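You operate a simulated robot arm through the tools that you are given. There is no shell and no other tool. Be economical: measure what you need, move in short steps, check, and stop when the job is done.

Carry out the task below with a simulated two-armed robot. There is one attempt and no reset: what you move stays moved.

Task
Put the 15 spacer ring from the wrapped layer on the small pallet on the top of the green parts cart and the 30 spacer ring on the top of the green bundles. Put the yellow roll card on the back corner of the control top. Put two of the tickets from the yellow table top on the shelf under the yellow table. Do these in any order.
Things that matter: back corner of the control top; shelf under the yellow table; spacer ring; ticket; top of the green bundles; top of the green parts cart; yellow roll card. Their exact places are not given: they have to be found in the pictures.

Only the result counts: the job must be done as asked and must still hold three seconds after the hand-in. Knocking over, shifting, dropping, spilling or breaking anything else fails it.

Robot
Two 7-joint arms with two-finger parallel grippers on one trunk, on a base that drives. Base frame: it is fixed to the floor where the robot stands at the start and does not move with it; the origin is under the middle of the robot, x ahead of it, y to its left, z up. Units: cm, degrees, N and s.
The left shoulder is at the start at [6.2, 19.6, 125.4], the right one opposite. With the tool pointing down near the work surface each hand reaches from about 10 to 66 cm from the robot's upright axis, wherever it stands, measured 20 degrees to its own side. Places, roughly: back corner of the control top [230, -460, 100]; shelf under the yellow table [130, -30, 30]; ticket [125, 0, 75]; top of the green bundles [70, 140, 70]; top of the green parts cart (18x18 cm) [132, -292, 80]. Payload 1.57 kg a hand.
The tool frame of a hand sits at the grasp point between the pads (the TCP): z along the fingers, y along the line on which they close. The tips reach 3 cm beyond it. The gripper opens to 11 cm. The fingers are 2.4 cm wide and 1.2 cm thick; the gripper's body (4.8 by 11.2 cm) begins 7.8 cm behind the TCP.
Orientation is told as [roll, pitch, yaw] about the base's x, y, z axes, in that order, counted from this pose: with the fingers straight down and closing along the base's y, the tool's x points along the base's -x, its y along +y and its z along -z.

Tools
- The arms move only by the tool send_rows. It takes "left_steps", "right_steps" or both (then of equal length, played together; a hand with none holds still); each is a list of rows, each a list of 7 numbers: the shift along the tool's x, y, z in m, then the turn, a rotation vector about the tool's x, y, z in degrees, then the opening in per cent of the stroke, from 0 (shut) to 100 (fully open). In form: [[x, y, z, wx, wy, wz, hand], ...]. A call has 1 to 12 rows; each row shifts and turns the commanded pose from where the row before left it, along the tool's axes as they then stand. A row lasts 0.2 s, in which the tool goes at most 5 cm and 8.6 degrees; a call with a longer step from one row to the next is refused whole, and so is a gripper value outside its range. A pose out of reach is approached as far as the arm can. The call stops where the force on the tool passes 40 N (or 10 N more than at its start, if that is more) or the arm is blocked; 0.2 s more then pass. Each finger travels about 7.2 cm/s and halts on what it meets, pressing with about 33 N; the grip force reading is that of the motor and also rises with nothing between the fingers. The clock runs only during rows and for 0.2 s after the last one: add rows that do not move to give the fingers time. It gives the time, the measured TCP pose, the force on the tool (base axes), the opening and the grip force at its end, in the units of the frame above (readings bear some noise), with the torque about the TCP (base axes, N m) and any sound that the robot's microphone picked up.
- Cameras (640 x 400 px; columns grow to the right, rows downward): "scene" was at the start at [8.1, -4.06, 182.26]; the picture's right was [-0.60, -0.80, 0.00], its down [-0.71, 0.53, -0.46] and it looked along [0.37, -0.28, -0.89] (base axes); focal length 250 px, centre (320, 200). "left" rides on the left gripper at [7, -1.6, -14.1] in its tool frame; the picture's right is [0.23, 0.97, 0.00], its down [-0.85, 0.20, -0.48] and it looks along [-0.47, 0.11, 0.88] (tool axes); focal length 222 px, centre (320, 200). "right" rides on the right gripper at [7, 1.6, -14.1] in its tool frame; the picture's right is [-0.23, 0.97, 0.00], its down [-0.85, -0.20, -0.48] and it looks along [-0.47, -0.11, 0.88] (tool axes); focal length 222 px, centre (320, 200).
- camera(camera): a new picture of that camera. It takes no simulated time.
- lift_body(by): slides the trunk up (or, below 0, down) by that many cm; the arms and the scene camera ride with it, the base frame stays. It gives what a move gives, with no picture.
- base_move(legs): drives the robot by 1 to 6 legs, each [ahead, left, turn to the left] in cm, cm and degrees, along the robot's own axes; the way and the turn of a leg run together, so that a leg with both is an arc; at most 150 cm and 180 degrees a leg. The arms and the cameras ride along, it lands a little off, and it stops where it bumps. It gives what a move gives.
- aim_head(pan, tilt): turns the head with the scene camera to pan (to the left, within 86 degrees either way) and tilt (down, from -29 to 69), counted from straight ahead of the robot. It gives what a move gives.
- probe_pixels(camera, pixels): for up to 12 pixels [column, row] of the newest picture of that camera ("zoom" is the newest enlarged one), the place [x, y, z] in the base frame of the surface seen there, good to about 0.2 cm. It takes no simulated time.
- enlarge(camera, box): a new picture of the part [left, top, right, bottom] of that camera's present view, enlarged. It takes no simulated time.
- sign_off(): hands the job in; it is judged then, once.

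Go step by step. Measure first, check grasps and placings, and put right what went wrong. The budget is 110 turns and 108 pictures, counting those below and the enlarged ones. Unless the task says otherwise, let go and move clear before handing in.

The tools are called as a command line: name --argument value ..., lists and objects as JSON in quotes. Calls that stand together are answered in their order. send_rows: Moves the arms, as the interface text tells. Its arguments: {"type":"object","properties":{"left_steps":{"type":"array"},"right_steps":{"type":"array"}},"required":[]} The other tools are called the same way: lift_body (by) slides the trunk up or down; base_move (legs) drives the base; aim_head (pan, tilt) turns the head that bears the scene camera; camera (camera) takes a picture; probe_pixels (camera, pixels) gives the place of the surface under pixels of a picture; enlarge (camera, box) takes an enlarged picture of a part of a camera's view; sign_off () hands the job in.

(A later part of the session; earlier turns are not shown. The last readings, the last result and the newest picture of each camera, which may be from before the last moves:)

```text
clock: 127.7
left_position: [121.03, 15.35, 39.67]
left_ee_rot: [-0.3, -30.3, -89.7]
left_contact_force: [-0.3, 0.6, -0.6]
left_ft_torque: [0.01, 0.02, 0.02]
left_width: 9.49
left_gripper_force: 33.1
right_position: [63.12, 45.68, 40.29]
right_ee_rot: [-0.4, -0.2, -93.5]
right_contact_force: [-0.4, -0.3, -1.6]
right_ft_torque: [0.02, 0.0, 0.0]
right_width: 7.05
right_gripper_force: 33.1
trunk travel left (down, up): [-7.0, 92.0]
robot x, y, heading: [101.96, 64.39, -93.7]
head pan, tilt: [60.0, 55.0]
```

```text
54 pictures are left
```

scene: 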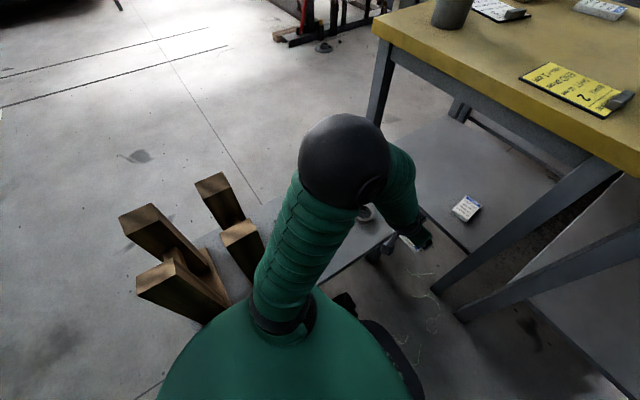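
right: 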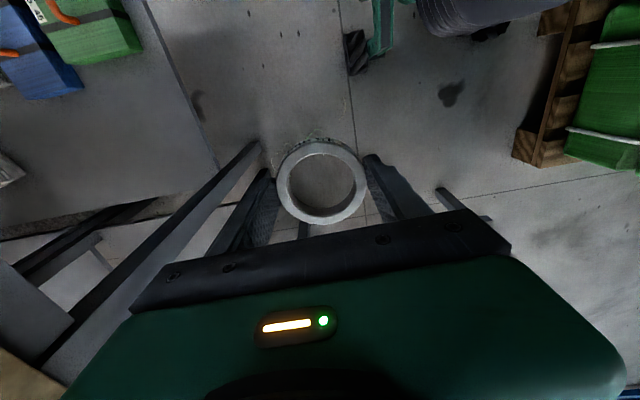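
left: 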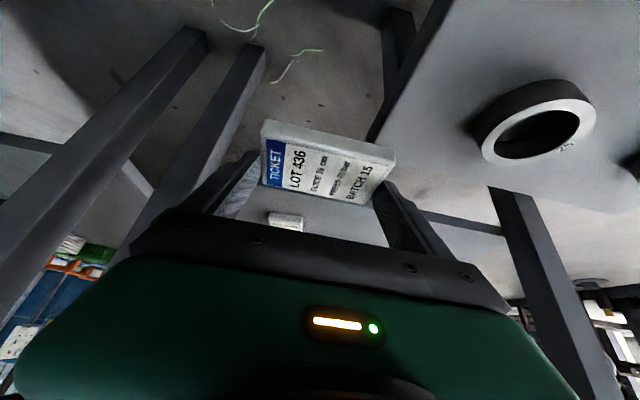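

Posts still stand. Measuring the bench edge to compare with the earlier x≈126.3.

probe_pixels --camera "left" --pixels '[[440, 40], [420, 70], [385, 125], [372, 145], [535, 120], [480, 130]]'

probe_pixels --camera "scene" --pixels '[[350, 252], [375, 240], [338, 265], [150, 210], [140, 285], [212, 180], [345, 300], [205, 320]]'

```text
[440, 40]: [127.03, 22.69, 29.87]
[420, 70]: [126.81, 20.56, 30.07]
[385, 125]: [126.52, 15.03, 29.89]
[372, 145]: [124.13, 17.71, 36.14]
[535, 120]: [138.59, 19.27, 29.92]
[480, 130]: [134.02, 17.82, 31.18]
```

```text
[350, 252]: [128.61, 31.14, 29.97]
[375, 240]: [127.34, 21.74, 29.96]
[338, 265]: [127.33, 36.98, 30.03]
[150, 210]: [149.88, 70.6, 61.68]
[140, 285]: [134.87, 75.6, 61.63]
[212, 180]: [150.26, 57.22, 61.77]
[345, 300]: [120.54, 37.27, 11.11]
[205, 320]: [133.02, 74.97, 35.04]
```

The bench and posts are where they were (edge ≈126.5, post 133.0,75.0). Driving ahead 19 cm to bring the ticket into the gap.

base_move --legs '[[19, 0, 0]]'

camera --camera "left"

```text
clock: 129.2
left_position: [120.37, -3.51, 39.48]
left_ee_rot: [-0.6, -30.2, -89.3]
left_contact_force: [0.3, -0.5, -0.3]
left_ft_torque: [-0.02, 0.02, 0.0]
left_width: 9.49
left_gripper_force: 33.1
right_position: [62.32, 26.87, 40.5]
right_ee_rot: [-0.7, -0.1, -93.2]
right_contact_force: [1.0, -0.5, -1.8]
right_ft_torque: [-0.02, 0.03, 0.0]
right_width: 7.06
right_gripper_force: 33.1
trunk travel left (down, up): [-7.0, 92.0]
robot x, y, heading: [100.7, 45.21, -93.4]
head pan, tilt: [60.0, 55.0]
```

```text
53 pictures are left
```

left: 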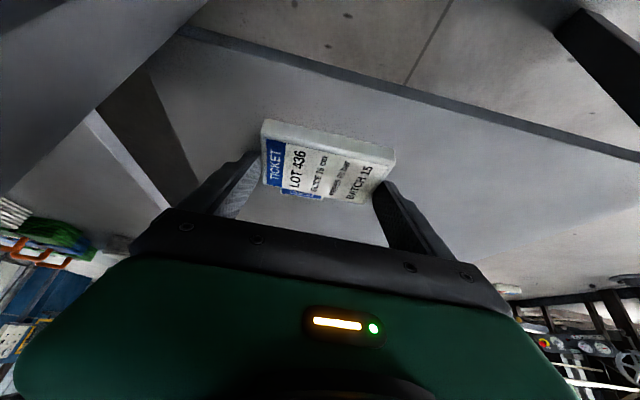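

Move left 13 cm at this height, then ahead 6 cm.

send_rows --left_steps '[[0, 0.033, 0, 0, 0, 0, 60], [0, 0.033, 0, 0, 0, 0, 60], [0, 0.033, 0, 0, 0, 0, 60], [0, 0.033, 0, 0, 0, 0, 60], [-0.026, 0, 0.015, 0, 0, 0, 60], [-0.026, 0, 0.015, 0, 0, 0, 60], [0, 0, 0, 0, 0, 0, 60]]'

camera --camera "left"

```text
clock: 130.8
left_position: [133.48, -9.58, 39.46]
left_ee_rot: [-0.3, -30.2, -89.6]
left_contact_force: [0.3, 0.2, 0.1]
left_ft_torque: [-0.02, 0.02, 0.0]
left_width: 9.47
left_gripper_force: 32.7
right_position: [62.15, 26.85, 40.45]
right_ee_rot: [-0.4, -0.2, -93.3]
right_contact_force: [0.3, -0.9, -2.3]
right_ft_torque: [0.01, 0.02, 0.05]
right_width: 7.08
right_gripper_force: 33.2
trunk travel left (down, up): [-7.0, 92.0]
robot x, y, heading: [100.86, 45.42, -93.8]
head pan, tilt: [60.0, 55.0]
```

```text
52 pictures are left
```

left: 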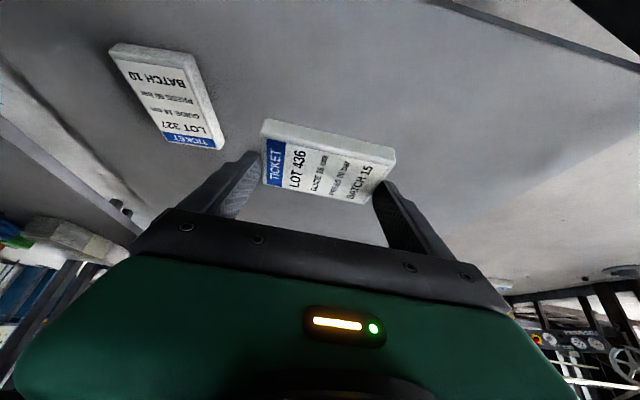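

Ticket C is at left (165,95). Check its right edge against my finger's outer reach (x≈126.8 when open).

probe_pixels --camera "left" --pixels '[[218, 145], [190, 60], [165, 135], [120, 60]]'

send_rows --left_steps '[[0.01, 0, 0.0173, 0, 0, 0, 60], [0.01, 0, 0.0173, 0, 0, 0, 60], [0.006, 0, 0.0104, 0, 0, 0, 60], [0.0022, 0, 0.0038, 0, 0, 0, 60], [0, 0, 0, 0, 0, 0, 60]]'

```text
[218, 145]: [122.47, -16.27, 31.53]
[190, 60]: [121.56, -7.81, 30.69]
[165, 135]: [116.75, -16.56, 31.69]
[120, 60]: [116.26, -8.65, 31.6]
```

```text
clock: 132.0
left_position: [133.26, -9.49, 33.82]
left_ee_rot: [-0.5, -30.2, -89.5]
left_contact_force: [-0.3, 0.2, -0.8]
left_ft_torque: [0.0, -0.02, -0.01]
left_width: 9.49
left_gripper_force: 33.2
right_position: [62.04, 26.88, 40.45]
right_ee_rot: [-0.3, -0.2, -93.3]
right_contact_force: [-0.6, 1.8, -2.1]
right_ft_torque: [0.02, 0.0, -0.01]
right_width: 7.08
right_gripper_force: 32.6
trunk travel left (down, up): [-7.0, 92.0]
robot x, y, heading: [100.69, 45.32, -93.8]
head pan, tilt: [60.0, 55.0]
```

Lower 2 mm more, release, rise and pull back.

send_rows --left_steps '[[0.001, 0, 0.0017, 0, 0, 0, 60], [0, 0, 0, 0, 0, 0, 60], [0, 0, 0, 0, 0, 0, 80], [0, 0, 0, 0, 0, 0, 100], [0, 0, 0, 0, 0, 0, 100], [0, 0, 0, 0, 0, 0, 100], [-0.01, 0, -0.0173, 0, 0, 0, 100], [-0.02, 0, -0.0346, 0, 0, 0, 100], [0.026, 0, -0.015, 0, 0, 0, 100], [0.026, 0, -0.015, 0, 0, 0, 100], [0, -0.033, 0, 0, 0, 0, 100], [0, -0.033, 0, 0, 0, 0, 100]]'

camera --camera "left"

```text
clock: 134.6
left_position: [126.85, -3.35, 39.94]
left_ee_rot: [-0.3, -30.3, -89.5]
left_contact_force: [-0.2, 0.4, -0.7]
left_ft_torque: [0.0, -0.01, 0.03]
left_width: 10.98
left_gripper_force: 0.0
right_position: [62.13, 26.84, 40.29]
right_ee_rot: [-0.4, -0.3, -93.3]
right_contact_force: [-0.6, -0.4, -2.6]
right_ft_torque: [0.02, 0.01, 0.0]
right_width: 7.07
right_gripper_force: 33.1
trunk travel left (down, up): [-7.0, 92.0]
robot x, y, heading: [100.9, 45.42, -93.3]
head pan, tilt: [60.0, 55.0]
```

```text
51 pictures are left
```

left: 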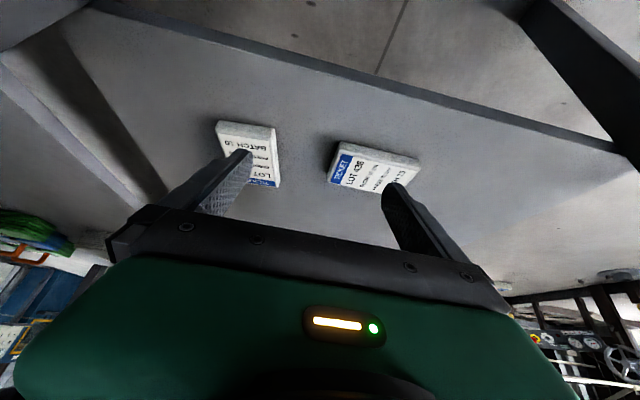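

Both tickets lie flat on the shelf. Moving right a bit and backing out, then raising the trunk.

base_move --legs '[[0, -5, 0], [-20, 0, 0]]'

lift_body --by 40

lift_body --by 38

```text
clock: 136.7
left_position: [123.2, 16.99, 39.87]
left_ee_rot: [-0.4, -30.3, -89.3]
left_contact_force: [0.6, 0.1, -0.9]
left_ft_torque: [0.0, 0.01, -0.03]
left_width: 11.0
left_gripper_force: 0.1
right_position: [58.39, 47.29, 40.44]
right_ee_rot: [-0.4, -0.2, -93.3]
right_contact_force: [1.1, -1.0, -2.4]
right_ft_torque: [-0.02, 0.0, -0.01]
right_width: 7.07
right_gripper_force: 33.6
trunk travel left (down, up): [-7.0, 92.0]
robot x, y, heading: [97.13, 65.85, -93.6]
head pan, tilt: [60.0, 55.0]
```

```text
clock: 140.6
left_position: [123.25, 16.86, 79.8]
left_ee_rot: [-0.4, -30.1, -89.4]
left_contact_force: [0.0, 0.1, 0.3]
left_ft_torque: [-0.04, 0.01, 0.04]
left_width: 11.02
left_gripper_force: 0.0
right_position: [58.33, 47.08, 80.41]
right_ee_rot: [-0.4, -0.2, -93.3]
right_contact_force: [-0.5, 0.5, -2.6]
right_ft_torque: [0.05, 0.03, 0.02]
right_width: 7.07
right_gripper_force: 33.3
trunk travel left (down, up): [-47.0, 52.0]
robot x, y, heading: [97.19, 65.53, -93.7]
head pan, tilt: [60.0, 55.0]
```

```text
clock: 144.2
left_position: [123.14, 16.92, 117.9]
left_ee_rot: [-0.4, -30.3, -89.4]
left_contact_force: [0.3, -0.5, -0.1]
left_ft_torque: [0.05, 0.01, 0.01]
left_width: 11.01
left_gripper_force: 0.0
right_position: [58.38, 47.01, 118.43]
right_ee_rot: [-0.4, -0.3, -93.2]
right_contact_force: [-0.6, -0.3, -2.6]
right_ft_torque: [0.03, 0.01, 0.02]
right_width: 7.07
right_gripper_force: 33.5
trunk travel left (down, up): [-85.0, 14.0]
robot x, y, heading: [97.35, 65.65, -93.5]
head pan, tilt: [60.0, 55.0]
```

Now the yellow card. Untilt the hand, shift it right 11 cm and drive ahead.

send_rows --left_steps '[[0, -0.03, 0, 0, 7.5, 0, 100], [0, -0.03, 0, 0, 7.5, 0, 100], [0, -0.03, 0, 0, 7.5, 0, 100], [0, -0.02, 0, 0, 7.5, 0, 100], [0, 0, 0, 0, 0, 0, 100]]'

base_move --legs '[[18, 0, 0]]'

camera --camera "left"

```text
clock: 145.4
left_position: [111.98, 16.88, 118.04]
left_ee_rot: [-0.3, -0.2, -89.6]
left_contact_force: [-0.1, 0.4, -0.1]
left_ft_torque: [0.01, 0.01, 0.01]
left_width: 11.01
left_gripper_force: 0.0
right_position: [58.53, 46.99, 118.33]
right_ee_rot: [-0.4, -0.2, -93.3]
right_contact_force: [-0.1, 0.2, -2.2]
right_ft_torque: [-0.01, 0.02, 0.02]
right_width: 7.09
right_gripper_force: 32.6
trunk travel left (down, up): [-85.0, 14.0]
robot x, y, heading: [97.1, 65.46, -93.5]
head pan, tilt: [60.0, 55.0]
```

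```text
clock: 146.9
left_position: [110.89, -0.52, 118.19]
left_ee_rot: [-0.4, -0.5, -89.5]
left_contact_force: [0.0, 0.4, -0.7]
left_ft_torque: [0.0, 0.0, -0.03]
left_width: 11.02
left_gripper_force: 0.1
right_position: [57.13, 29.52, 118.41]
right_ee_rot: [-0.3, -0.6, -93.4]
right_contact_force: [0.1, 0.7, -1.8]
right_ft_torque: [-0.01, 0.03, -0.01]
right_width: 7.08
right_gripper_force: 32.8
trunk travel left (down, up): [-85.0, 14.0]
robot x, y, heading: [96.28, 47.72, -93.5]
head pan, tilt: [60.0, 55.0]
```

```text
50 pictures are left
```

left: 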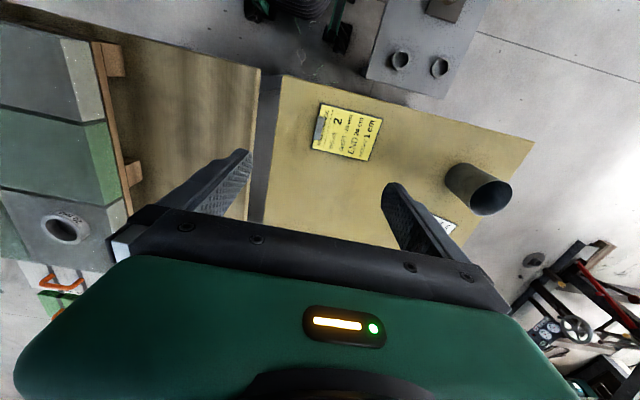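

Descend 24 cm toward the card's grip block, then measure it.

send_rows --left_steps '[[-0.004, 0, 0.04, 0, 0, 0, 100], [-0.004, 0, 0.04, 0, 0, 0, 100], [-0.004, 0, 0.04, 0, 0, 0, 100], [-0.004, 0, 0.04, 0, 0, 0, 100], [-0.004, 0, 0.04, 0, 0, 0, 100], [-0.004, 0, 0.04, 0, 0, 0, 100], [0, 0, 0, 0, 0, 0, 100]]'

enlarge --camera "left" --box '[240, 60, 440, 210]'

```text
clock: 148.5
left_position: [110.81, -3.45, 94.21]
left_ee_rot: [-0.3, -0.3, -89.7]
left_contact_force: [-0.2, 0.6, 0.1]
left_ft_torque: [-0.01, -0.02, 0.02]
left_width: 10.98
left_gripper_force: 0.1
right_position: [57.22, 29.26, 118.33]
right_ee_rot: [-0.4, -0.4, -93.3]
right_contact_force: [-0.5, -1.3, -3.3]
right_ft_torque: [0.01, -0.03, -0.01]
right_width: 7.05
right_gripper_force: 32.6
trunk travel left (down, up): [-85.0, 14.0]
robot x, y, heading: [95.81, 47.93, -93.5]
head pan, tilt: [60.0, 55.0]
```

```text
2.67 times, centred on (340, 135) of left
```

zoom: 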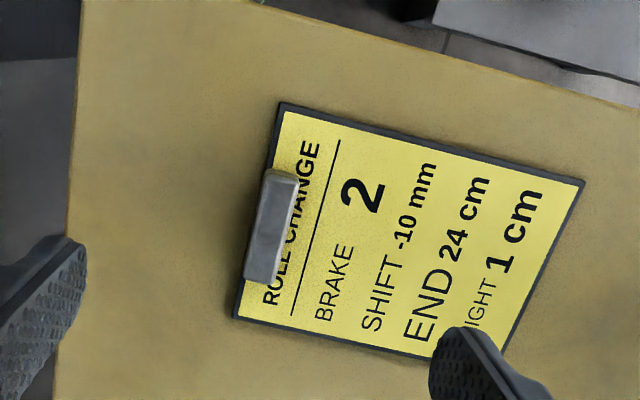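

probe_pixels --camera "zoom" --pixels '[[268, 175], [298, 180], [246, 277], [276, 281], [283, 105], [582, 182], [236, 317], [450, 358], [270, 230], [65, 230], [310, 240], [255, 240]]'

```text
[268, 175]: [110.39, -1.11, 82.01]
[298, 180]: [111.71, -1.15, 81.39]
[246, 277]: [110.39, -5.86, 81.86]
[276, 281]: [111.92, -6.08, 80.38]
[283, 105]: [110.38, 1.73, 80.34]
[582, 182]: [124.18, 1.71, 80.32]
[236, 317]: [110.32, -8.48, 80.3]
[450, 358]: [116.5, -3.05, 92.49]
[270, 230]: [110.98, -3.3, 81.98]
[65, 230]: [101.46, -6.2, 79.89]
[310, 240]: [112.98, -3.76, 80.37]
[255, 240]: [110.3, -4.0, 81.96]
```

Block is x 110.3–111.7, centre y -3.5, top 82. Descend to TCP 83.8 and close on it.

send_rows --left_steps '[[0, 0.002, 0.04, 0, 0, 0, 100], [0, 0, 0.04, 0, 0, 0, 80], [0, 0, 0.018, 0, 0, 0, 60], [0, 0, 0.006, 0, 0, 0, 60], [0, 0, 0, 0, 0, 0, 50], [0, 0, 0, 0, 0, 0, 30], [0, 0, 0, 0, 0, 0, 15], [0, 0, 0, 0, 0, 0, 0], [0, 0, 0, 0, 0, 0, 0], [0, 0, 0, 0, 0, 0, 0], [0, 0, 0, 0, 0, 0, 0]]'

camera --camera "left"

```text
clock: 150.9
left_position: [110.96, -3.53, 83.6]
left_ee_rot: [-0.2, -0.3, -89.6]
left_contact_force: [-0.8, -0.3, 0.1]
left_ft_torque: [-0.02, -0.08, -0.01]
left_width: 1.53
left_gripper_force: 31.4
right_position: [57.21, 29.37, 118.39]
right_ee_rot: [-0.4, -0.3, -93.4]
right_contact_force: [-0.5, 0.3, -1.6]
right_ft_torque: [0.0, 0.03, 0.0]
right_width: 7.09
right_gripper_force: 33.2
trunk travel left (down, up): [-85.0, 14.0]
robot x, y, heading: [96.28, 47.91, -93.7]
head pan, tilt: [60.0, 55.0]
```

```text
48 pictures are left
```

left: 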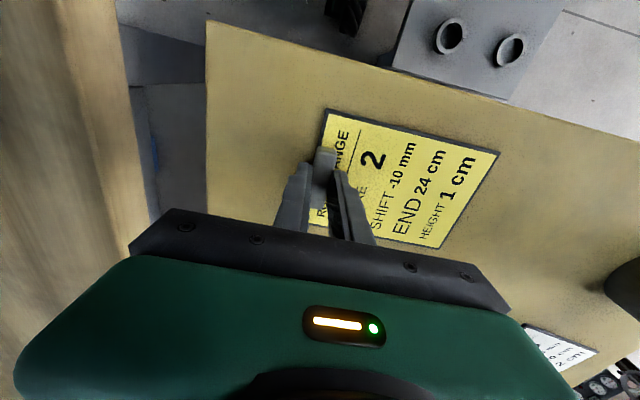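

Gripped at 1.5 cm. Lift up.

send_rows --left_steps '[[0, 0, -0.015, 0, 0, 0, 0], [0, 0, -0.03, 0, 0, 0, 0], [0, 0, -0.04, 0, 0, 0, 0], [0, 0, -0.04, 0, 0, 0, 0], [0, 0, -0.04, 0, 0, 0, 0], [0, 0, -0.04, 0, 0, 0, 0], [0.02, 0, -0.04, 0, 0, 0, 0], [0.02, 0, -0.04, 0, 0, 0, 0], [0.03, 0, -0.03, 0, 0, 0, 0], [0, 0, 0, 0, 0, 0, 0]]'

camera --camera "left"

```text
clock: 153.1
left_position: [110.85, 3.54, 115.2]
left_ee_rot: [-0.4, -0.2, -89.5]
left_contact_force: [-0.2, -0.2, -0.9]
left_ft_torque: [0.02, 0.02, -0.02]
left_width: 1.53
left_gripper_force: 30.8
right_position: [57.17, 29.19, 118.36]
right_ee_rot: [-0.5, -0.2, -93.3]
right_contact_force: [0.7, -0.4, -2.2]
right_ft_torque: [0.02, -0.02, 0.02]
right_width: 7.08
right_gripper_force: 33.1
trunk travel left (down, up): [-85.0, 14.0]
robot x, y, heading: [96.34, 47.89, -93.6]
head pan, tilt: [60.0, 55.0]
```

```text
47 pictures are left
```

left: 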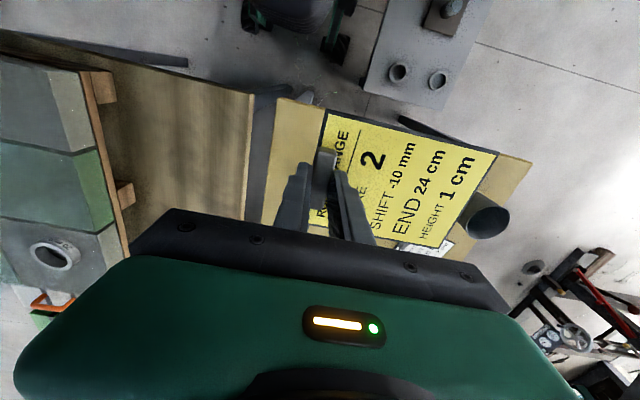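

Card held level. Now drive out to the open lane at x≈0, facing -y, and go on toward the cart; pausing to look.

base_move --legs '[[0, -98, 0], [0, 0, 3.5], [60, 0, 0]]'

aim_head --pan 10 --tilt 25

camera --camera "scene"

```text
clock: 161.6
left_position: [17.68, -49.33, 115.2]
left_ee_rot: [-0.3, -0.4, -84.9]
left_contact_force: [-0.1, 0.1, -1.6]
left_ft_torque: [0.02, 0.04, 0.01]
left_width: 1.5
left_gripper_force: 31.6
right_position: [-37.84, -28.08, 118.38]
right_ee_rot: [-0.4, -0.3, -88.7]
right_contact_force: [0.4, -0.1, -1.7]
right_ft_torque: [0.01, 0.0, -0.02]
right_width: 7.07
right_gripper_force: 32.5
trunk travel left (down, up): [-85.0, 14.0]
robot x, y, heading: [-0.68, -6.65, -88.9]
head pan, tilt: [60.0, 55.0]
```

```text
clock: 162.8
left_position: [17.79, -49.41, 115.3]
left_ee_rot: [-0.4, -0.3, -85.1]
left_contact_force: [-0.1, 0.3, 0.1]
left_ft_torque: [-0.01, 0.01, -0.06]
left_width: 1.55
left_gripper_force: 31.1
right_position: [-37.89, -28.22, 118.34]
right_ee_rot: [-0.4, -0.4, -88.7]
right_contact_force: [-0.8, 0.9, -2.6]
right_ft_torque: [0.02, -0.01, 0.01]
right_width: 7.08
right_gripper_force: 33.5
trunk travel left (down, up): [-85.0, 14.0]
robot x, y, heading: [-1.04, -6.45, -89.0]
head pan, tilt: [10.0, 25.0]
```

```text
46 pictures are left
```

scene: 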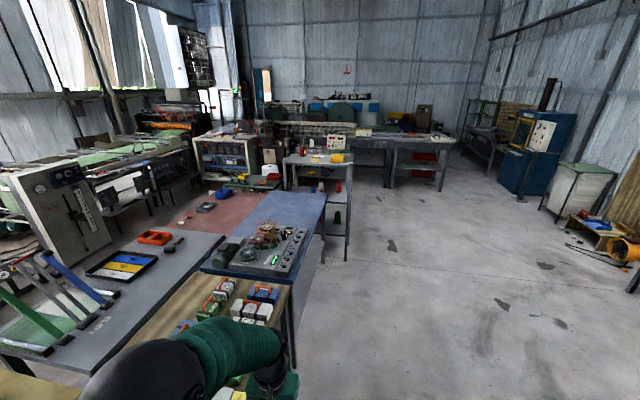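

Lane is free. Enlarging the area around (320,180) to find the cart and the control top.

enlarge --camera "scene" --box '[180, 90, 480, 270]'

probe_pixels --camera "scene" --pixels '[[320, 158], [288, 158], [350, 163], [337, 156], [345, 255], [325, 215], [260, 145], [230, 140], [330, 250], [430, 160], [390, 135]]'

```text
2.13 times, centred on (330, 180) of scene
```

zoom: 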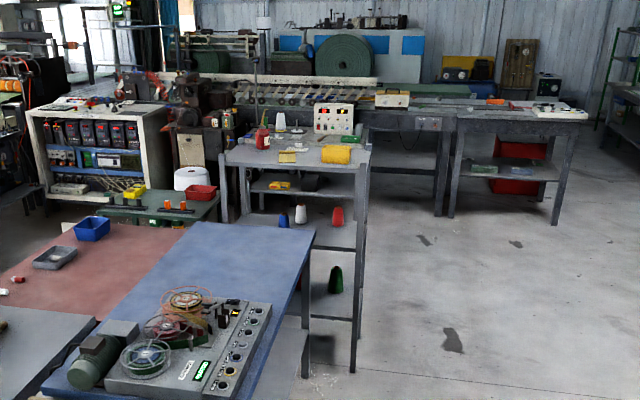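

```text
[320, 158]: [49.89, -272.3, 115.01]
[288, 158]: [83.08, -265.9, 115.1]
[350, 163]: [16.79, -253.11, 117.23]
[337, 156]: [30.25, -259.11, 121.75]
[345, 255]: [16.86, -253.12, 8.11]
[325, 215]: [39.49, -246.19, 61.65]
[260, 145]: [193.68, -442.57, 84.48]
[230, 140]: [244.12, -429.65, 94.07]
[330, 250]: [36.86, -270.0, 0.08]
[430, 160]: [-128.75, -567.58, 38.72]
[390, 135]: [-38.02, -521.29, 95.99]
```

The green cart top is near zoom (160,205), behind a tall rack (x 17–90, y -250…-290, z 115). I'll shift to x≈-38 to clear the rack with the card, pass it and look.

base_move --legs '[[0, -38, -1], [150, 0, 0], [150, 0, 0], [40, 0, 0]]'

aim_head --pan 75 --tilt 30

camera --camera "scene"

```text
clock: 181.2
left_position: [-26.36, -386.58, 115.34]
left_ee_rot: [-0.3, -0.5, -87.5]
left_contact_force: [-0.4, -0.5, -1.0]
left_ft_torque: [-0.02, 0.07, 0.03]
left_width: 1.54
left_gripper_force: 30.9
right_position: [-80.95, -362.87, 118.59]
right_ee_rot: [-0.3, -0.4, -91.1]
right_contact_force: [-0.1, 0.4, -2.2]
right_ft_torque: [-0.01, 0.02, 0.03]
right_width: 7.08
right_gripper_force: 33.0
trunk travel left (down, up): [-85.0, 14.0]
robot x, y, heading: [-42.95, -342.98, -91.4]
head pan, tilt: [10.0, 25.0]
```

```text
clock: 182.5
left_position: [-26.21, -386.72, 115.22]
left_ee_rot: [-0.3, -0.4, -87.4]
left_contact_force: [-0.7, 0.0, -1.1]
left_ft_torque: [0.0, 0.0, 0.03]
left_width: 1.51
left_gripper_force: 30.8
right_position: [-80.91, -363.09, 118.44]
right_ee_rot: [-0.3, -0.3, -91.1]
right_contact_force: [-0.4, 0.1, -2.8]
right_ft_torque: [0.04, 0.02, 0.02]
right_width: 7.11
right_gripper_force: 33.0
trunk travel left (down, up): [-85.0, 14.0]
robot x, y, heading: [-42.88, -343.46, -91.1]
head pan, tilt: [75.0, 30.0]
```

```text
44 pictures are left
```

scene: 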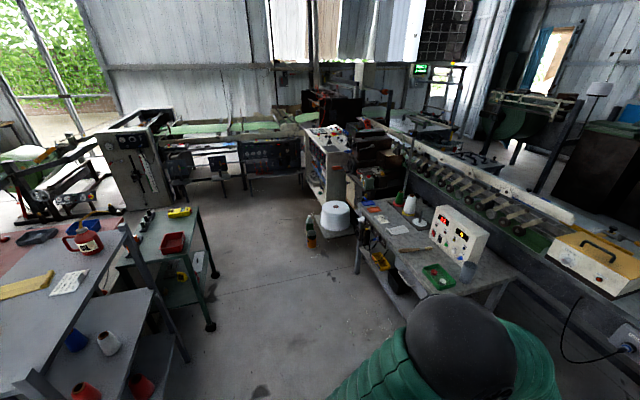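

The green cart is at (170,230); the control cabinet top at (325,135). Measuring both and the corridor.

enlarge --camera "scene" --box '[100, 190, 230, 330]'

enlarge --camera "scene" --box '[280, 90, 400, 250]'

probe_pixels --camera "scene" --pixels '[[165, 235], [145, 235], [195, 215], [180, 212], [140, 255], [210, 325], [325, 130], [308, 128], [345, 135], [356, 260], [335, 215], [186, 350]]'

```text
2.86 times, centred on (165, 260) of scene
```

zoom: 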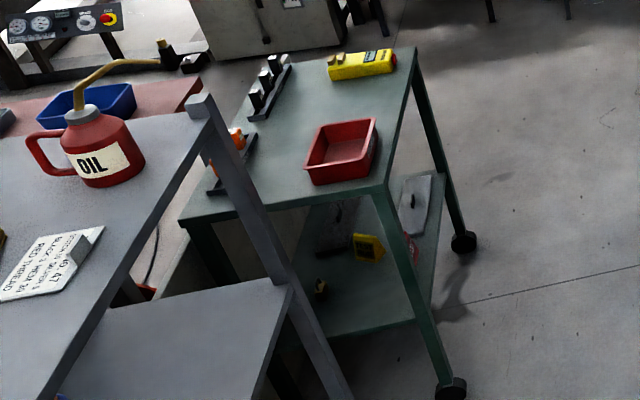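

```text
2.50 times, centred on (340, 170) of scene
```

zoom: 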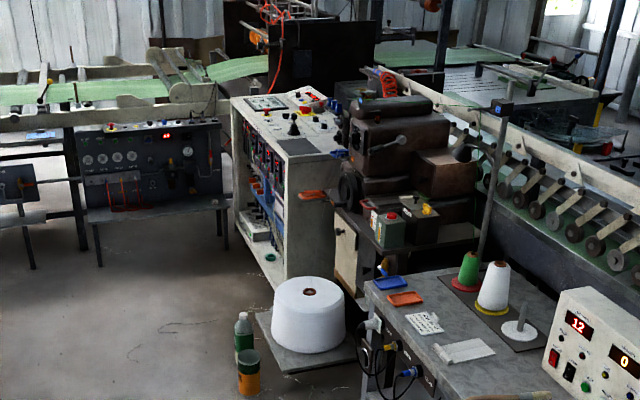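

```text
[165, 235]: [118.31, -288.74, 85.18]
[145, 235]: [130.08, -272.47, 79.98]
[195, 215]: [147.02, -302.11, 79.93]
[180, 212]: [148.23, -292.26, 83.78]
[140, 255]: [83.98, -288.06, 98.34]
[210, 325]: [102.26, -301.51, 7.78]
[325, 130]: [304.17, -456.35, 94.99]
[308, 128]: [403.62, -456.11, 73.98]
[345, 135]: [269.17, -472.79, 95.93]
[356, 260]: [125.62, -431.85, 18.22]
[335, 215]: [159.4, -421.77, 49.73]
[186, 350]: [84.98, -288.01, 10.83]
```

Cart top is z≈79.95 with free room mid-top; I'll approach it from its open +x side. Driving along the corridor at y≈-358.

base_move --legs '[[15, 0, 0], [0, 0, 91], [130, 0, 0], [125, 0, 0]]'

aim_head --pan -30 --tilt 35

camera --camera "scene"

```text
clock: 199.8
left_position: [257.59, -351.62, 115.37]
left_ee_rot: [-0.3, -0.4, 0.8]
left_contact_force: [0.8, 0.4, -0.5]
left_ft_torque: [-0.06, 0.02, 0.0]
left_width: 1.52
left_gripper_force: 30.1
right_position: [232.05, -405.4, 118.52]
right_ee_rot: [-0.4, -0.2, -3.0]
right_contact_force: [-0.1, -0.5, -1.1]
right_ft_torque: [-0.02, 0.01, -0.03]
right_width: 7.06
right_gripper_force: 32.7
trunk travel left (down, up): [-85.0, 14.0]
robot x, y, heading: [213.3, -366.92, -3.1]
head pan, tilt: [75.0, 30.0]
```

```text
clock: 201.7
left_position: [257.62, -351.6, 115.31]
left_ee_rot: [-0.3, -0.4, 0.8]
left_contact_force: [0.7, -0.8, -1.0]
left_ft_torque: [-0.06, 0.0, 0.01]
left_width: 1.55
left_gripper_force: 31.1
right_position: [232.11, -405.49, 118.45]
right_ee_rot: [-0.5, -0.3, -3.0]
right_contact_force: [0.9, 0.1, -1.6]
right_ft_torque: [0.0, -0.01, -0.02]
right_width: 7.1
right_gripper_force: 32.8
trunk travel left (down, up): [-85.0, 14.0]
robot x, y, heading: [213.46, -366.54, -3.2]
head pan, tilt: [-30.0, 35.0]
```

```text
41 pictures are left
```

scene: 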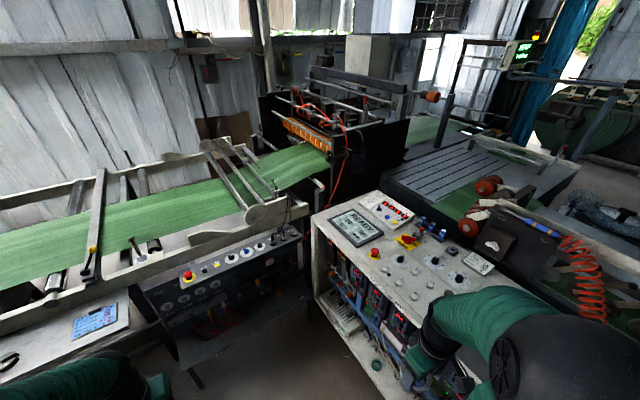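

The control cabinet top is right here. Measuring corners and its free places.

enlarge --camera "scene" --box '[300, 170, 540, 330]'

probe_pixels --camera "scene" --pixels '[[316, 218], [375, 193], [415, 300], [500, 280], [525, 285], [355, 228], [388, 208], [478, 262], [400, 270], [470, 300], [440, 235], [430, 280]]'

```text
2.50 times, centred on (420, 250) of scene
```

zoom: 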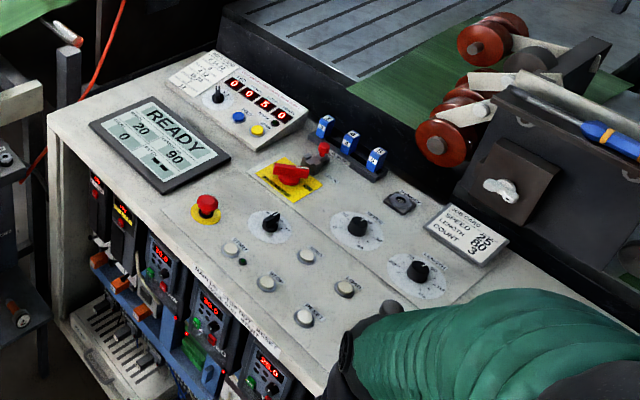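

```text
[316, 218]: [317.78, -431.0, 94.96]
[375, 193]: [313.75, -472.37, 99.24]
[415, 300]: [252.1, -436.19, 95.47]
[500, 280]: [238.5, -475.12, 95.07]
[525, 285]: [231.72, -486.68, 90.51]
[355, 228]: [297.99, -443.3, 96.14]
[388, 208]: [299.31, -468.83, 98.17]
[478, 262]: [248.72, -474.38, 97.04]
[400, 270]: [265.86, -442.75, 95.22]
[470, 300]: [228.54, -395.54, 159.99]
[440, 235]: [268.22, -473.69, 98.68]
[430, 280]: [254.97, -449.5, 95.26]
```

Free back corner seems to be near (228,-470), hidden by my arm. First the cart: turn around to face -x and move beside it.

base_move --legs '[[0, 0, 92], [0, 0, 91], [0, 62, 0]]'

```text
clock: 203.6
left_position: [246.88, -334.5, 115.32]
left_ee_rot: [-0.1, -0.5, 25.9]
left_contact_force: [-1.0, -0.2, -0.7]
left_ft_torque: [-0.03, 0.02, 0.02]
left_width: 1.54
left_gripper_force: 30.8
right_position: [246.72, -394.02, 118.32]
right_ee_rot: [-0.2, -0.5, 22.0]
right_contact_force: [0.5, 0.7, -2.6]
right_ft_torque: [-0.01, 0.02, 0.0]
right_width: 7.08
right_gripper_force: 33.2
trunk travel left (down, up): [-85.0, 14.0]
robot x, y, heading: [213.47, -366.61, 22.0]
head pan, tilt: [-30.0, 35.0]
stopped in leg 1: the robot was blocked; the commanded pose is now the measured one
```

Blocked during the turn (and my last leg had the wrong sign, so good that it stopped). Looking at what is near the base.

aim_head --pan 20 --tilt 62

camera --camera "scene"

camera --camera "right"

camera --camera "left"

```text
clock: 204.8
left_position: [246.84, -334.4, 115.42]
left_ee_rot: [-0.3, -0.4, 25.9]
left_contact_force: [0.2, -0.6, -0.5]
left_ft_torque: [0.0, -0.03, 0.01]
left_width: 1.52
left_gripper_force: 30.8
right_position: [246.74, -393.9, 118.48]
right_ee_rot: [-0.4, -0.4, 22.1]
right_contact_force: [-0.1, 0.6, -2.0]
right_ft_torque: [0.0, -0.02, -0.01]
right_width: 7.06
right_gripper_force: 32.8
trunk travel left (down, up): [-85.0, 14.0]
robot x, y, heading: [213.65, -366.63, 22.1]
head pan, tilt: [20.0, 62.0]
```

```text
39 pictures are left
```

scene: 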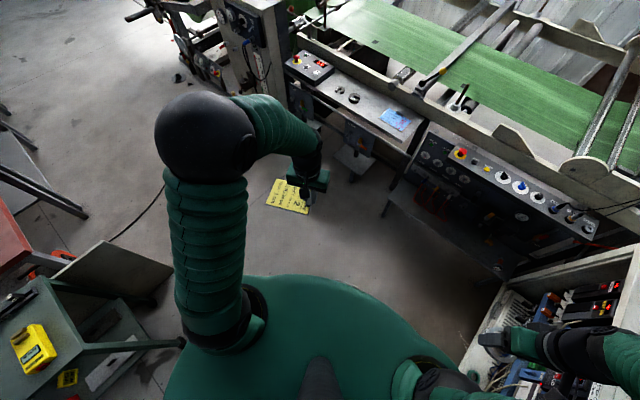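

```text
38 pictures are left
```

right: 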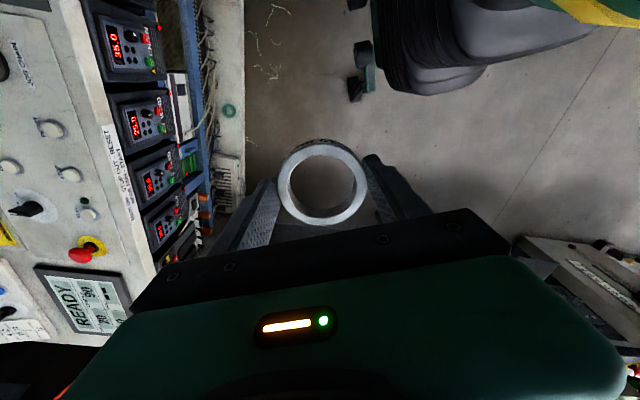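

```text
37 pictures are left
```

left: 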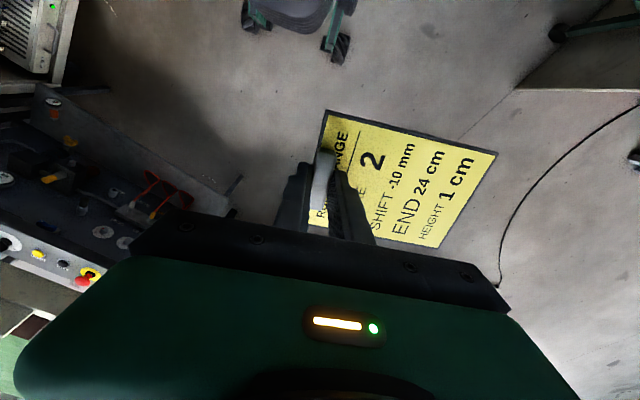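

Front is clear; the likely contact is at the rear-right (bottle/cone platform near (190,-400)). Move left 20 cm away from it, turn further, and look back.

base_move --legs '[[0, 22, 0], [0, 0, 90], [0, 0, 68]]'

aim_head --pan 60 --tilt 45

camera --camera "scene"

```text
clock: 213.3
left_position: [162.56, -364.82, 115.33]
left_ee_rot: [-0.3, -0.4, -175.6]
left_contact_force: [0.9, 0.6, -0.4]
left_ft_torque: [0.03, 0.03, 0.0]
left_width: 1.5
left_gripper_force: 30.6
right_position: [184.59, -309.62, 118.4]
right_ee_rot: [-0.5, -0.4, -179.4]
right_contact_force: [0.0, -0.7, -2.3]
right_ft_torque: [0.01, -0.04, 0.0]
right_width: 7.06
right_gripper_force: 33.3
trunk travel left (down, up): [-85.0, 14.0]
robot x, y, heading: [205.59, -347.37, -179.9]
head pan, tilt: [20.0, 62.0]
```

```text
clock: 214.3
left_position: [162.58, -364.82, 115.39]
left_ee_rot: [-0.2, -0.5, -175.7]
left_contact_force: [0.1, -0.3, -1.0]
left_ft_torque: [0.06, 0.03, -0.01]
left_width: 1.51
left_gripper_force: 31.0
right_position: [184.65, -309.61, 118.28]
right_ee_rot: [-0.3, -0.4, -179.5]
right_contact_force: [-0.6, 0.2, -0.8]
right_ft_torque: [0.02, 0.0, -0.02]
right_width: 7.03
right_gripper_force: 32.5
trunk travel left (down, up): [-85.0, 14.0]
robot x, y, heading: [205.41, -347.08, -179.9]
head pan, tilt: [60.0, 45.0]
```

```text
36 pictures are left
```

scene: 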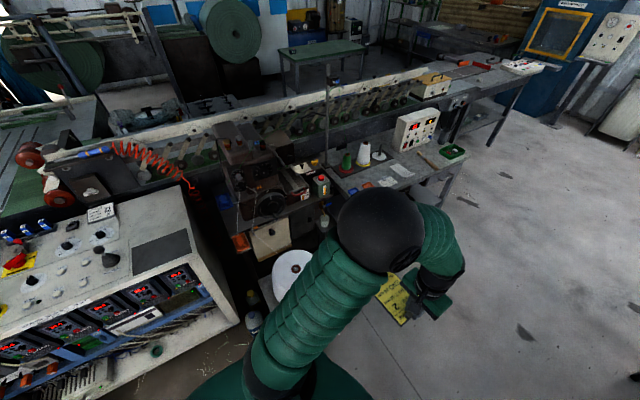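

Bottles at (253,310) still stand. The control top shows a dark mat (160,252) and the free corner behind it near (165,205). Measuring.

enlarge --camera "scene" --box '[60, 170, 240, 320]'

probe_pixels --camera "scene" --pixels '[[135, 245], [185, 230], [190, 250], [138, 272], [175, 190], [125, 205], [150, 215], [205, 270], [110, 260], [103, 213], [165, 205], [222, 328]]'

```text
2.67 times, centred on (150, 245) of scene
```

zoom: 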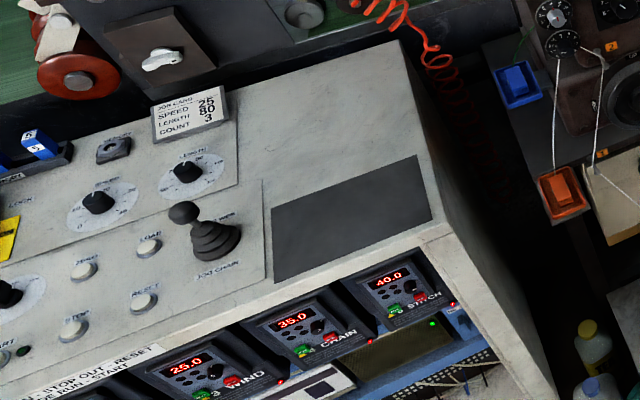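

```text
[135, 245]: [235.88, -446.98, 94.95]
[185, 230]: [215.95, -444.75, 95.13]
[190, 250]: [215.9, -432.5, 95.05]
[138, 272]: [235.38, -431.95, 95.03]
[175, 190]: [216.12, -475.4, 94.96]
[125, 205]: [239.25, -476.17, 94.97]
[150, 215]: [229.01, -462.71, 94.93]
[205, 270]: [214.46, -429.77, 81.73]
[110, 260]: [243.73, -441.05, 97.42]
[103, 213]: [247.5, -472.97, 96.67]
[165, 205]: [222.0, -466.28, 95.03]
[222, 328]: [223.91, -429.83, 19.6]
```

Control top: x 213–318, y -430…-477, z 95; free back corner centre ≈ (226,-463). Now look at the cart side before moving.

aim_head --pan -35 --tilt 45

camera --camera "scene"

```text
clock: 216.0
left_position: [162.7, -364.89, 115.41]
left_ee_rot: [-0.3, -0.5, -175.6]
left_contact_force: [1.0, -0.5, -1.7]
left_ft_torque: [0.04, -0.01, -0.01]
left_width: 1.53
left_gripper_force: 31.4
right_position: [184.64, -309.55, 118.35]
right_ee_rot: [-0.4, -0.4, -179.4]
right_contact_force: [-0.5, 0.5, -2.8]
right_ft_torque: [0.0, -0.01, 0.01]
right_width: 7.08
right_gripper_force: 33.3
trunk travel left (down, up): [-85.0, 14.0]
robot x, y, heading: [205.84, -346.7, -179.5]
head pan, tilt: [-35.0, 45.0]
```

```text
34 pictures are left
```

scene: 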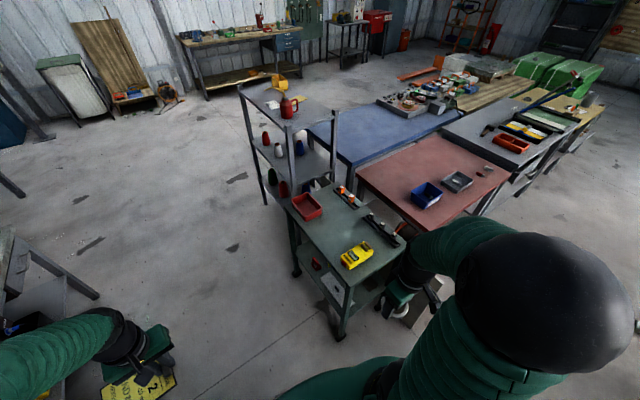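

enlarge --camera "scene" --box '[270, 170, 430, 300]'

probe_pixels --camera "scene" --pixels '[[345, 288], [404, 243], [290, 208], [330, 220], [345, 232], [360, 250], [348, 265], [325, 240], [305, 222], [355, 215], [320, 205], [420, 315]]'

```text
3.08 times, centred on (350, 235) of scene
```

zoom: 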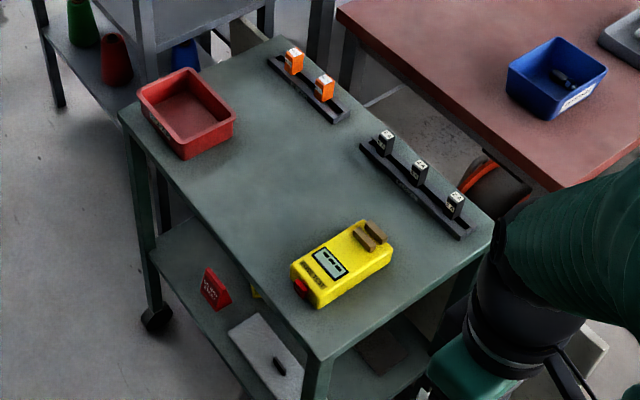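

```text
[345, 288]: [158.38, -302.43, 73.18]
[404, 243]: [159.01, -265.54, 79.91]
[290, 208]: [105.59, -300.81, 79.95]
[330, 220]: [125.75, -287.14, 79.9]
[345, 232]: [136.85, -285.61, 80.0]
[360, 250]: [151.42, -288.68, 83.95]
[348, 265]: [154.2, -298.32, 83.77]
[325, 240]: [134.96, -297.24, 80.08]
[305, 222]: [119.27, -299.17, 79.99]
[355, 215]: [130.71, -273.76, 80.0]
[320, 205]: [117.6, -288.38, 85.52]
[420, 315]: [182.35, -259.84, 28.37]
```

Free patch centre on cart is about (131,-287) between bin, meter and racks. Approaching from the -y side gives more base clearance; I'll raise the card hand, drive over and turn.

send_rows --left_steps '[[0, 0, -0.04, 0, 0, 0, 0], [0, 0, -0.04, 0, 0, 0, 0], [0, 0, -0.03, 0, 0, 0, 0], [0, 0, 0, 0, 0, 0, 0]]'

base_move --legs '[[84, 0, 0], [0, 0, -90]]'

aim_head --pan -5 --tilt 55

camera --camera "scene"

```text
clock: 217.0
left_position: [162.69, -364.99, 126.27]
left_ee_rot: [-0.3, -0.3, -175.7]
left_contact_force: [-0.9, 0.1, -1.3]
left_ft_torque: [0.1, -0.03, 0.02]
left_width: 1.53
left_gripper_force: 31.2
right_position: [184.65, -309.61, 118.34]
right_ee_rot: [-0.3, -0.4, -179.4]
right_contact_force: [0.4, -0.3, -1.3]
right_ft_torque: [0.02, 0.02, 0.0]
right_width: 7.08
right_gripper_force: 33.2
trunk travel left (down, up): [-85.0, 14.0]
robot x, y, heading: [205.49, -347.19, -179.7]
head pan, tilt: [-35.0, 45.0]
```

```text
clock: 225.3
left_position: [103.44, -304.18, 126.19]
left_ee_rot: [-0.4, -0.5, 93.9]
left_contact_force: [0.1, 0.4, -0.2]
left_ft_torque: [-0.02, -0.05, 0.0]
left_width: 1.52
left_gripper_force: 31.1
right_position: [158.8, -326.49, 118.48]
right_ee_rot: [-0.4, -0.5, 90.1]
right_contact_force: [0.7, 0.3, -1.5]
right_ft_torque: [-0.02, 0.0, 0.05]
right_width: 7.06
right_gripper_force: 33.4
trunk travel left (down, up): [-85.0, 14.0]
robot x, y, heading: [121.12, -346.84, 89.8]
head pan, tilt: [-35.0, 45.0]
```

```text
clock: 226.3
left_position: [103.51, -304.34, 126.33]
left_ee_rot: [-0.3, -0.4, 93.8]
left_contact_force: [0.5, 0.1, -1.8]
left_ft_torque: [-0.03, -0.1, 0.01]
left_width: 1.53
left_gripper_force: 31.7
right_position: [158.74, -326.6, 118.35]
right_ee_rot: [-0.3, -0.4, 90.2]
right_contact_force: [0.7, -0.1, -2.0]
right_ft_torque: [0.01, 0.05, -0.02]
right_width: 7.06
right_gripper_force: 33.1
trunk travel left (down, up): [-85.0, 14.0]
robot x, y, heading: [121.29, -347.25, 89.7]
head pan, tilt: [-5.0, 55.0]
```

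```text
32 pictures are left
```

scene: 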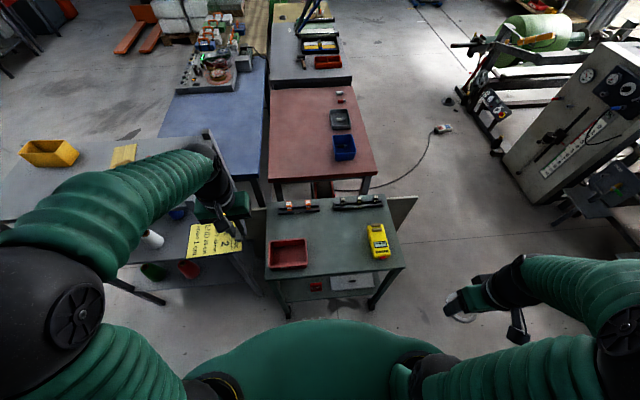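

Clear view; free patch at (335,240). Drive ahead 6 cm and bring the ring over it.

base_move --legs '[[6, 0, 0]]'

send_rows --right_steps '[[-0.033, 0.027, 0, 0, 0, 0, 30], [-0.033, 0.027, 0, 0, 0, 0, 30], [-0.033, 0.027, 0, 0, 0, 0, 30], [-0.033, 0.027, 0, 0, 0, 0, 30], [-0.033, 0.027, 0, 0, 0, 0, 30], [-0.033, 0.027, 0, 0, 0, 0, 30], [-0.033, 0.027, 0, 0, 0, 0, 30], [-0.033, 0.027, 0, 0, 0, 0, 30], [-0.033, 0.027, 0, 0, 0, 0, 30], [-0.033, 0.024, 0, 0, 0, 0, 30], [0, 0, 0.03, 0, 0, 0, 30], [0, 0, 0, 0, 0, 0, 30]]'

camera --camera "right"

```text
clock: 227.3
left_position: [103.56, -299.73, 126.82]
left_ee_rot: [-0.4, -1.2, 93.9]
left_contact_force: [-0.3, -0.6, -1.1]
left_ft_torque: [0.07, -0.06, 0.02]
left_width: 1.53
left_gripper_force: 30.5
right_position: [158.81, -321.92, 118.7]
right_ee_rot: [-0.4, -1.1, 90.0]
right_contact_force: [-0.4, -0.8, -1.8]
right_ft_torque: [0.02, 0.0, -0.01]
right_width: 7.09
right_gripper_force: 33.3
trunk travel left (down, up): [-85.0, 14.0]
robot x, y, heading: [121.25, -341.1, 89.9]
head pan, tilt: [-5.0, 55.0]
```

```text
clock: 229.9
left_position: [103.5, -298.3, 126.42]
left_ee_rot: [-0.4, -0.6, 93.8]
left_contact_force: [0.8, -0.8, -1.3]
left_ft_torque: [0.01, -0.04, 0.0]
left_width: 1.52
left_gripper_force: 30.8
right_position: [132.07, -287.34, 115.4]
right_ee_rot: [-0.4, -0.5, 90.1]
right_contact_force: [0.1, 0.5, -1.3]
right_ft_torque: [0.01, 0.02, -0.02]
right_width: 7.08
right_gripper_force: 33.2
right hand out of reach, approached as far as the arm can: row 1
trunk travel left (down, up): [-85.0, 14.0]
robot x, y, heading: [121.0, -341.49, 89.8]
head pan, tilt: [-5.0, 55.0]
```

```text
31 pictures are left
```

right: 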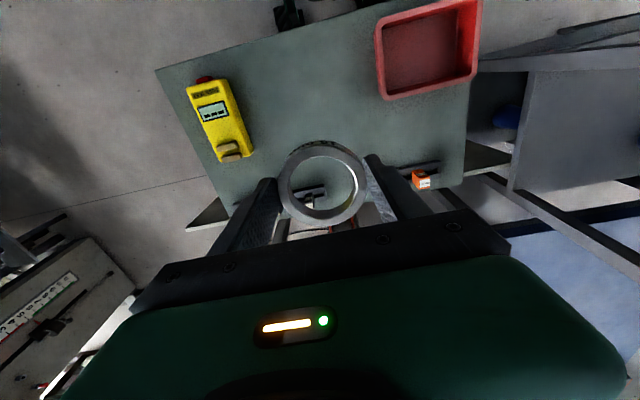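

Checking clearances to the bin, meter and racks before lowering.

probe_pixels --camera "right" --pixels '[[385, 98], [378, 40], [250, 155], [215, 80], [412, 172], [440, 165], [320, 190], [300, 130], [340, 100], [300, 90]]'

send_rows --right_steps '[[0.002, 0, 0.04, 0, 0, 0, 30], [0, 0, 0.04, 0, 0, 0, 30], [0, 0, 0.04, 0, 0, 0, 30], [0, 0, 0.04, 0, 0, 0, 30], [0, 0, 0.04, 0, 0, 0, 30], [0, 0, 0.04, 0, 0, 0, 30], [0, 0, 0.03, 0, 0, 0, 30], [0, 0, 0, 0, 0, 0, 30]]'

camera --camera "right"

```text
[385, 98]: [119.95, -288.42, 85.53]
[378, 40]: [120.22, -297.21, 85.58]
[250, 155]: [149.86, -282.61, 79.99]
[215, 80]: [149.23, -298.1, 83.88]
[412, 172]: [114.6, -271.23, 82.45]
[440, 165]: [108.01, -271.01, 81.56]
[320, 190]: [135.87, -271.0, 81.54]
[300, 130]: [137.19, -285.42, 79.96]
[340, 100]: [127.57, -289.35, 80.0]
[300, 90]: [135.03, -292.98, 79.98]
```

```text
clock: 231.7
left_position: [103.43, -298.28, 126.29]
left_ee_rot: [-0.4, -0.5, 93.8]
left_contact_force: [-0.6, -0.5, -0.9]
left_ft_torque: [0.01, -0.09, -0.03]
left_width: 1.54
left_gripper_force: 31.2
right_position: [132.5, -287.1, 88.62]
right_ee_rot: [-0.4, -0.5, 90.0]
right_contact_force: [-0.5, 0.0, -1.5]
right_ft_torque: [-0.02, -0.02, -0.01]
right_width: 7.09
right_gripper_force: 33.4
trunk travel left (down, up): [-85.0, 14.0]
robot x, y, heading: [121.05, -341.28, 90.2]
head pan, tilt: [-5.0, 55.0]
```

```text
30 pictures are left
```

right: 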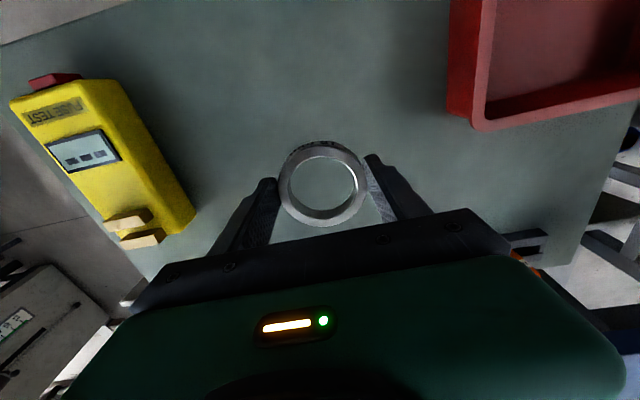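

Well clear. Shift 2 cm back toward the patch centre and lower to TCP 83.4.

send_rows --right_steps '[[0.02, 0, 0.02, 0, 0, 0, 30], [0, 0, 0.02, 0, 0, 0, 30], [0, 0, 0.008, 0, 0, 0, 30], [0, 0, 0.003, 0, 0, 0, 30], [0, 0, 0.002, 0, 0, 0, 30], [0, 0, 0, 0, 0, 0, 30]]'

```text
clock: 233.1
left_position: [103.44, -298.27, 126.31]
left_ee_rot: [-0.4, -0.5, 93.7]
left_contact_force: [1.0, -0.6, -0.2]
left_ft_torque: [-0.01, -0.05, 0.02]
left_width: 1.53
left_gripper_force: 31.0
right_position: [132.48, -289.18, 83.32]
right_ee_rot: [-0.3, -0.5, 89.9]
right_contact_force: [-0.3, -0.4, -1.9]
right_ft_torque: [-0.02, -0.03, 0.02]
right_width: 7.11
right_gripper_force: 32.7
trunk travel left (down, up): [-85.0, 14.0]
robot x, y, heading: [121.26, -341.36, 89.7]
head pan, tilt: [-5.0, 55.0]
```

send_rows --right_steps '[[0, 0, 0.0015, 0, 0, 0, 30], [0, 0, 0, 0, 0, 0, 30], [0, 0, 0, 0, 0, 0, 30]]'

```text
clock: 233.9
left_position: [103.37, -298.49, 126.44]
left_ee_rot: [-0.3, -0.6, 93.8]
left_contact_force: [0.4, 0.5, -1.1]
left_ft_torque: [0.01, -0.07, -0.01]
left_width: 1.53
left_gripper_force: 30.6
right_position: [132.48, -289.3, 83.26]
right_ee_rot: [-0.4, -0.6, 90.0]
right_contact_force: [0.3, 0.1, 3.9]
right_ft_torque: [-0.13, 0.1, 0.0]
right_width: 7.09
right_gripper_force: 32.9
trunk travel left (down, up): [-85.0, 14.0]
robot x, y, heading: [121.26, -341.22, 90.0]
head pan, tilt: [-5.0, 55.0]
```

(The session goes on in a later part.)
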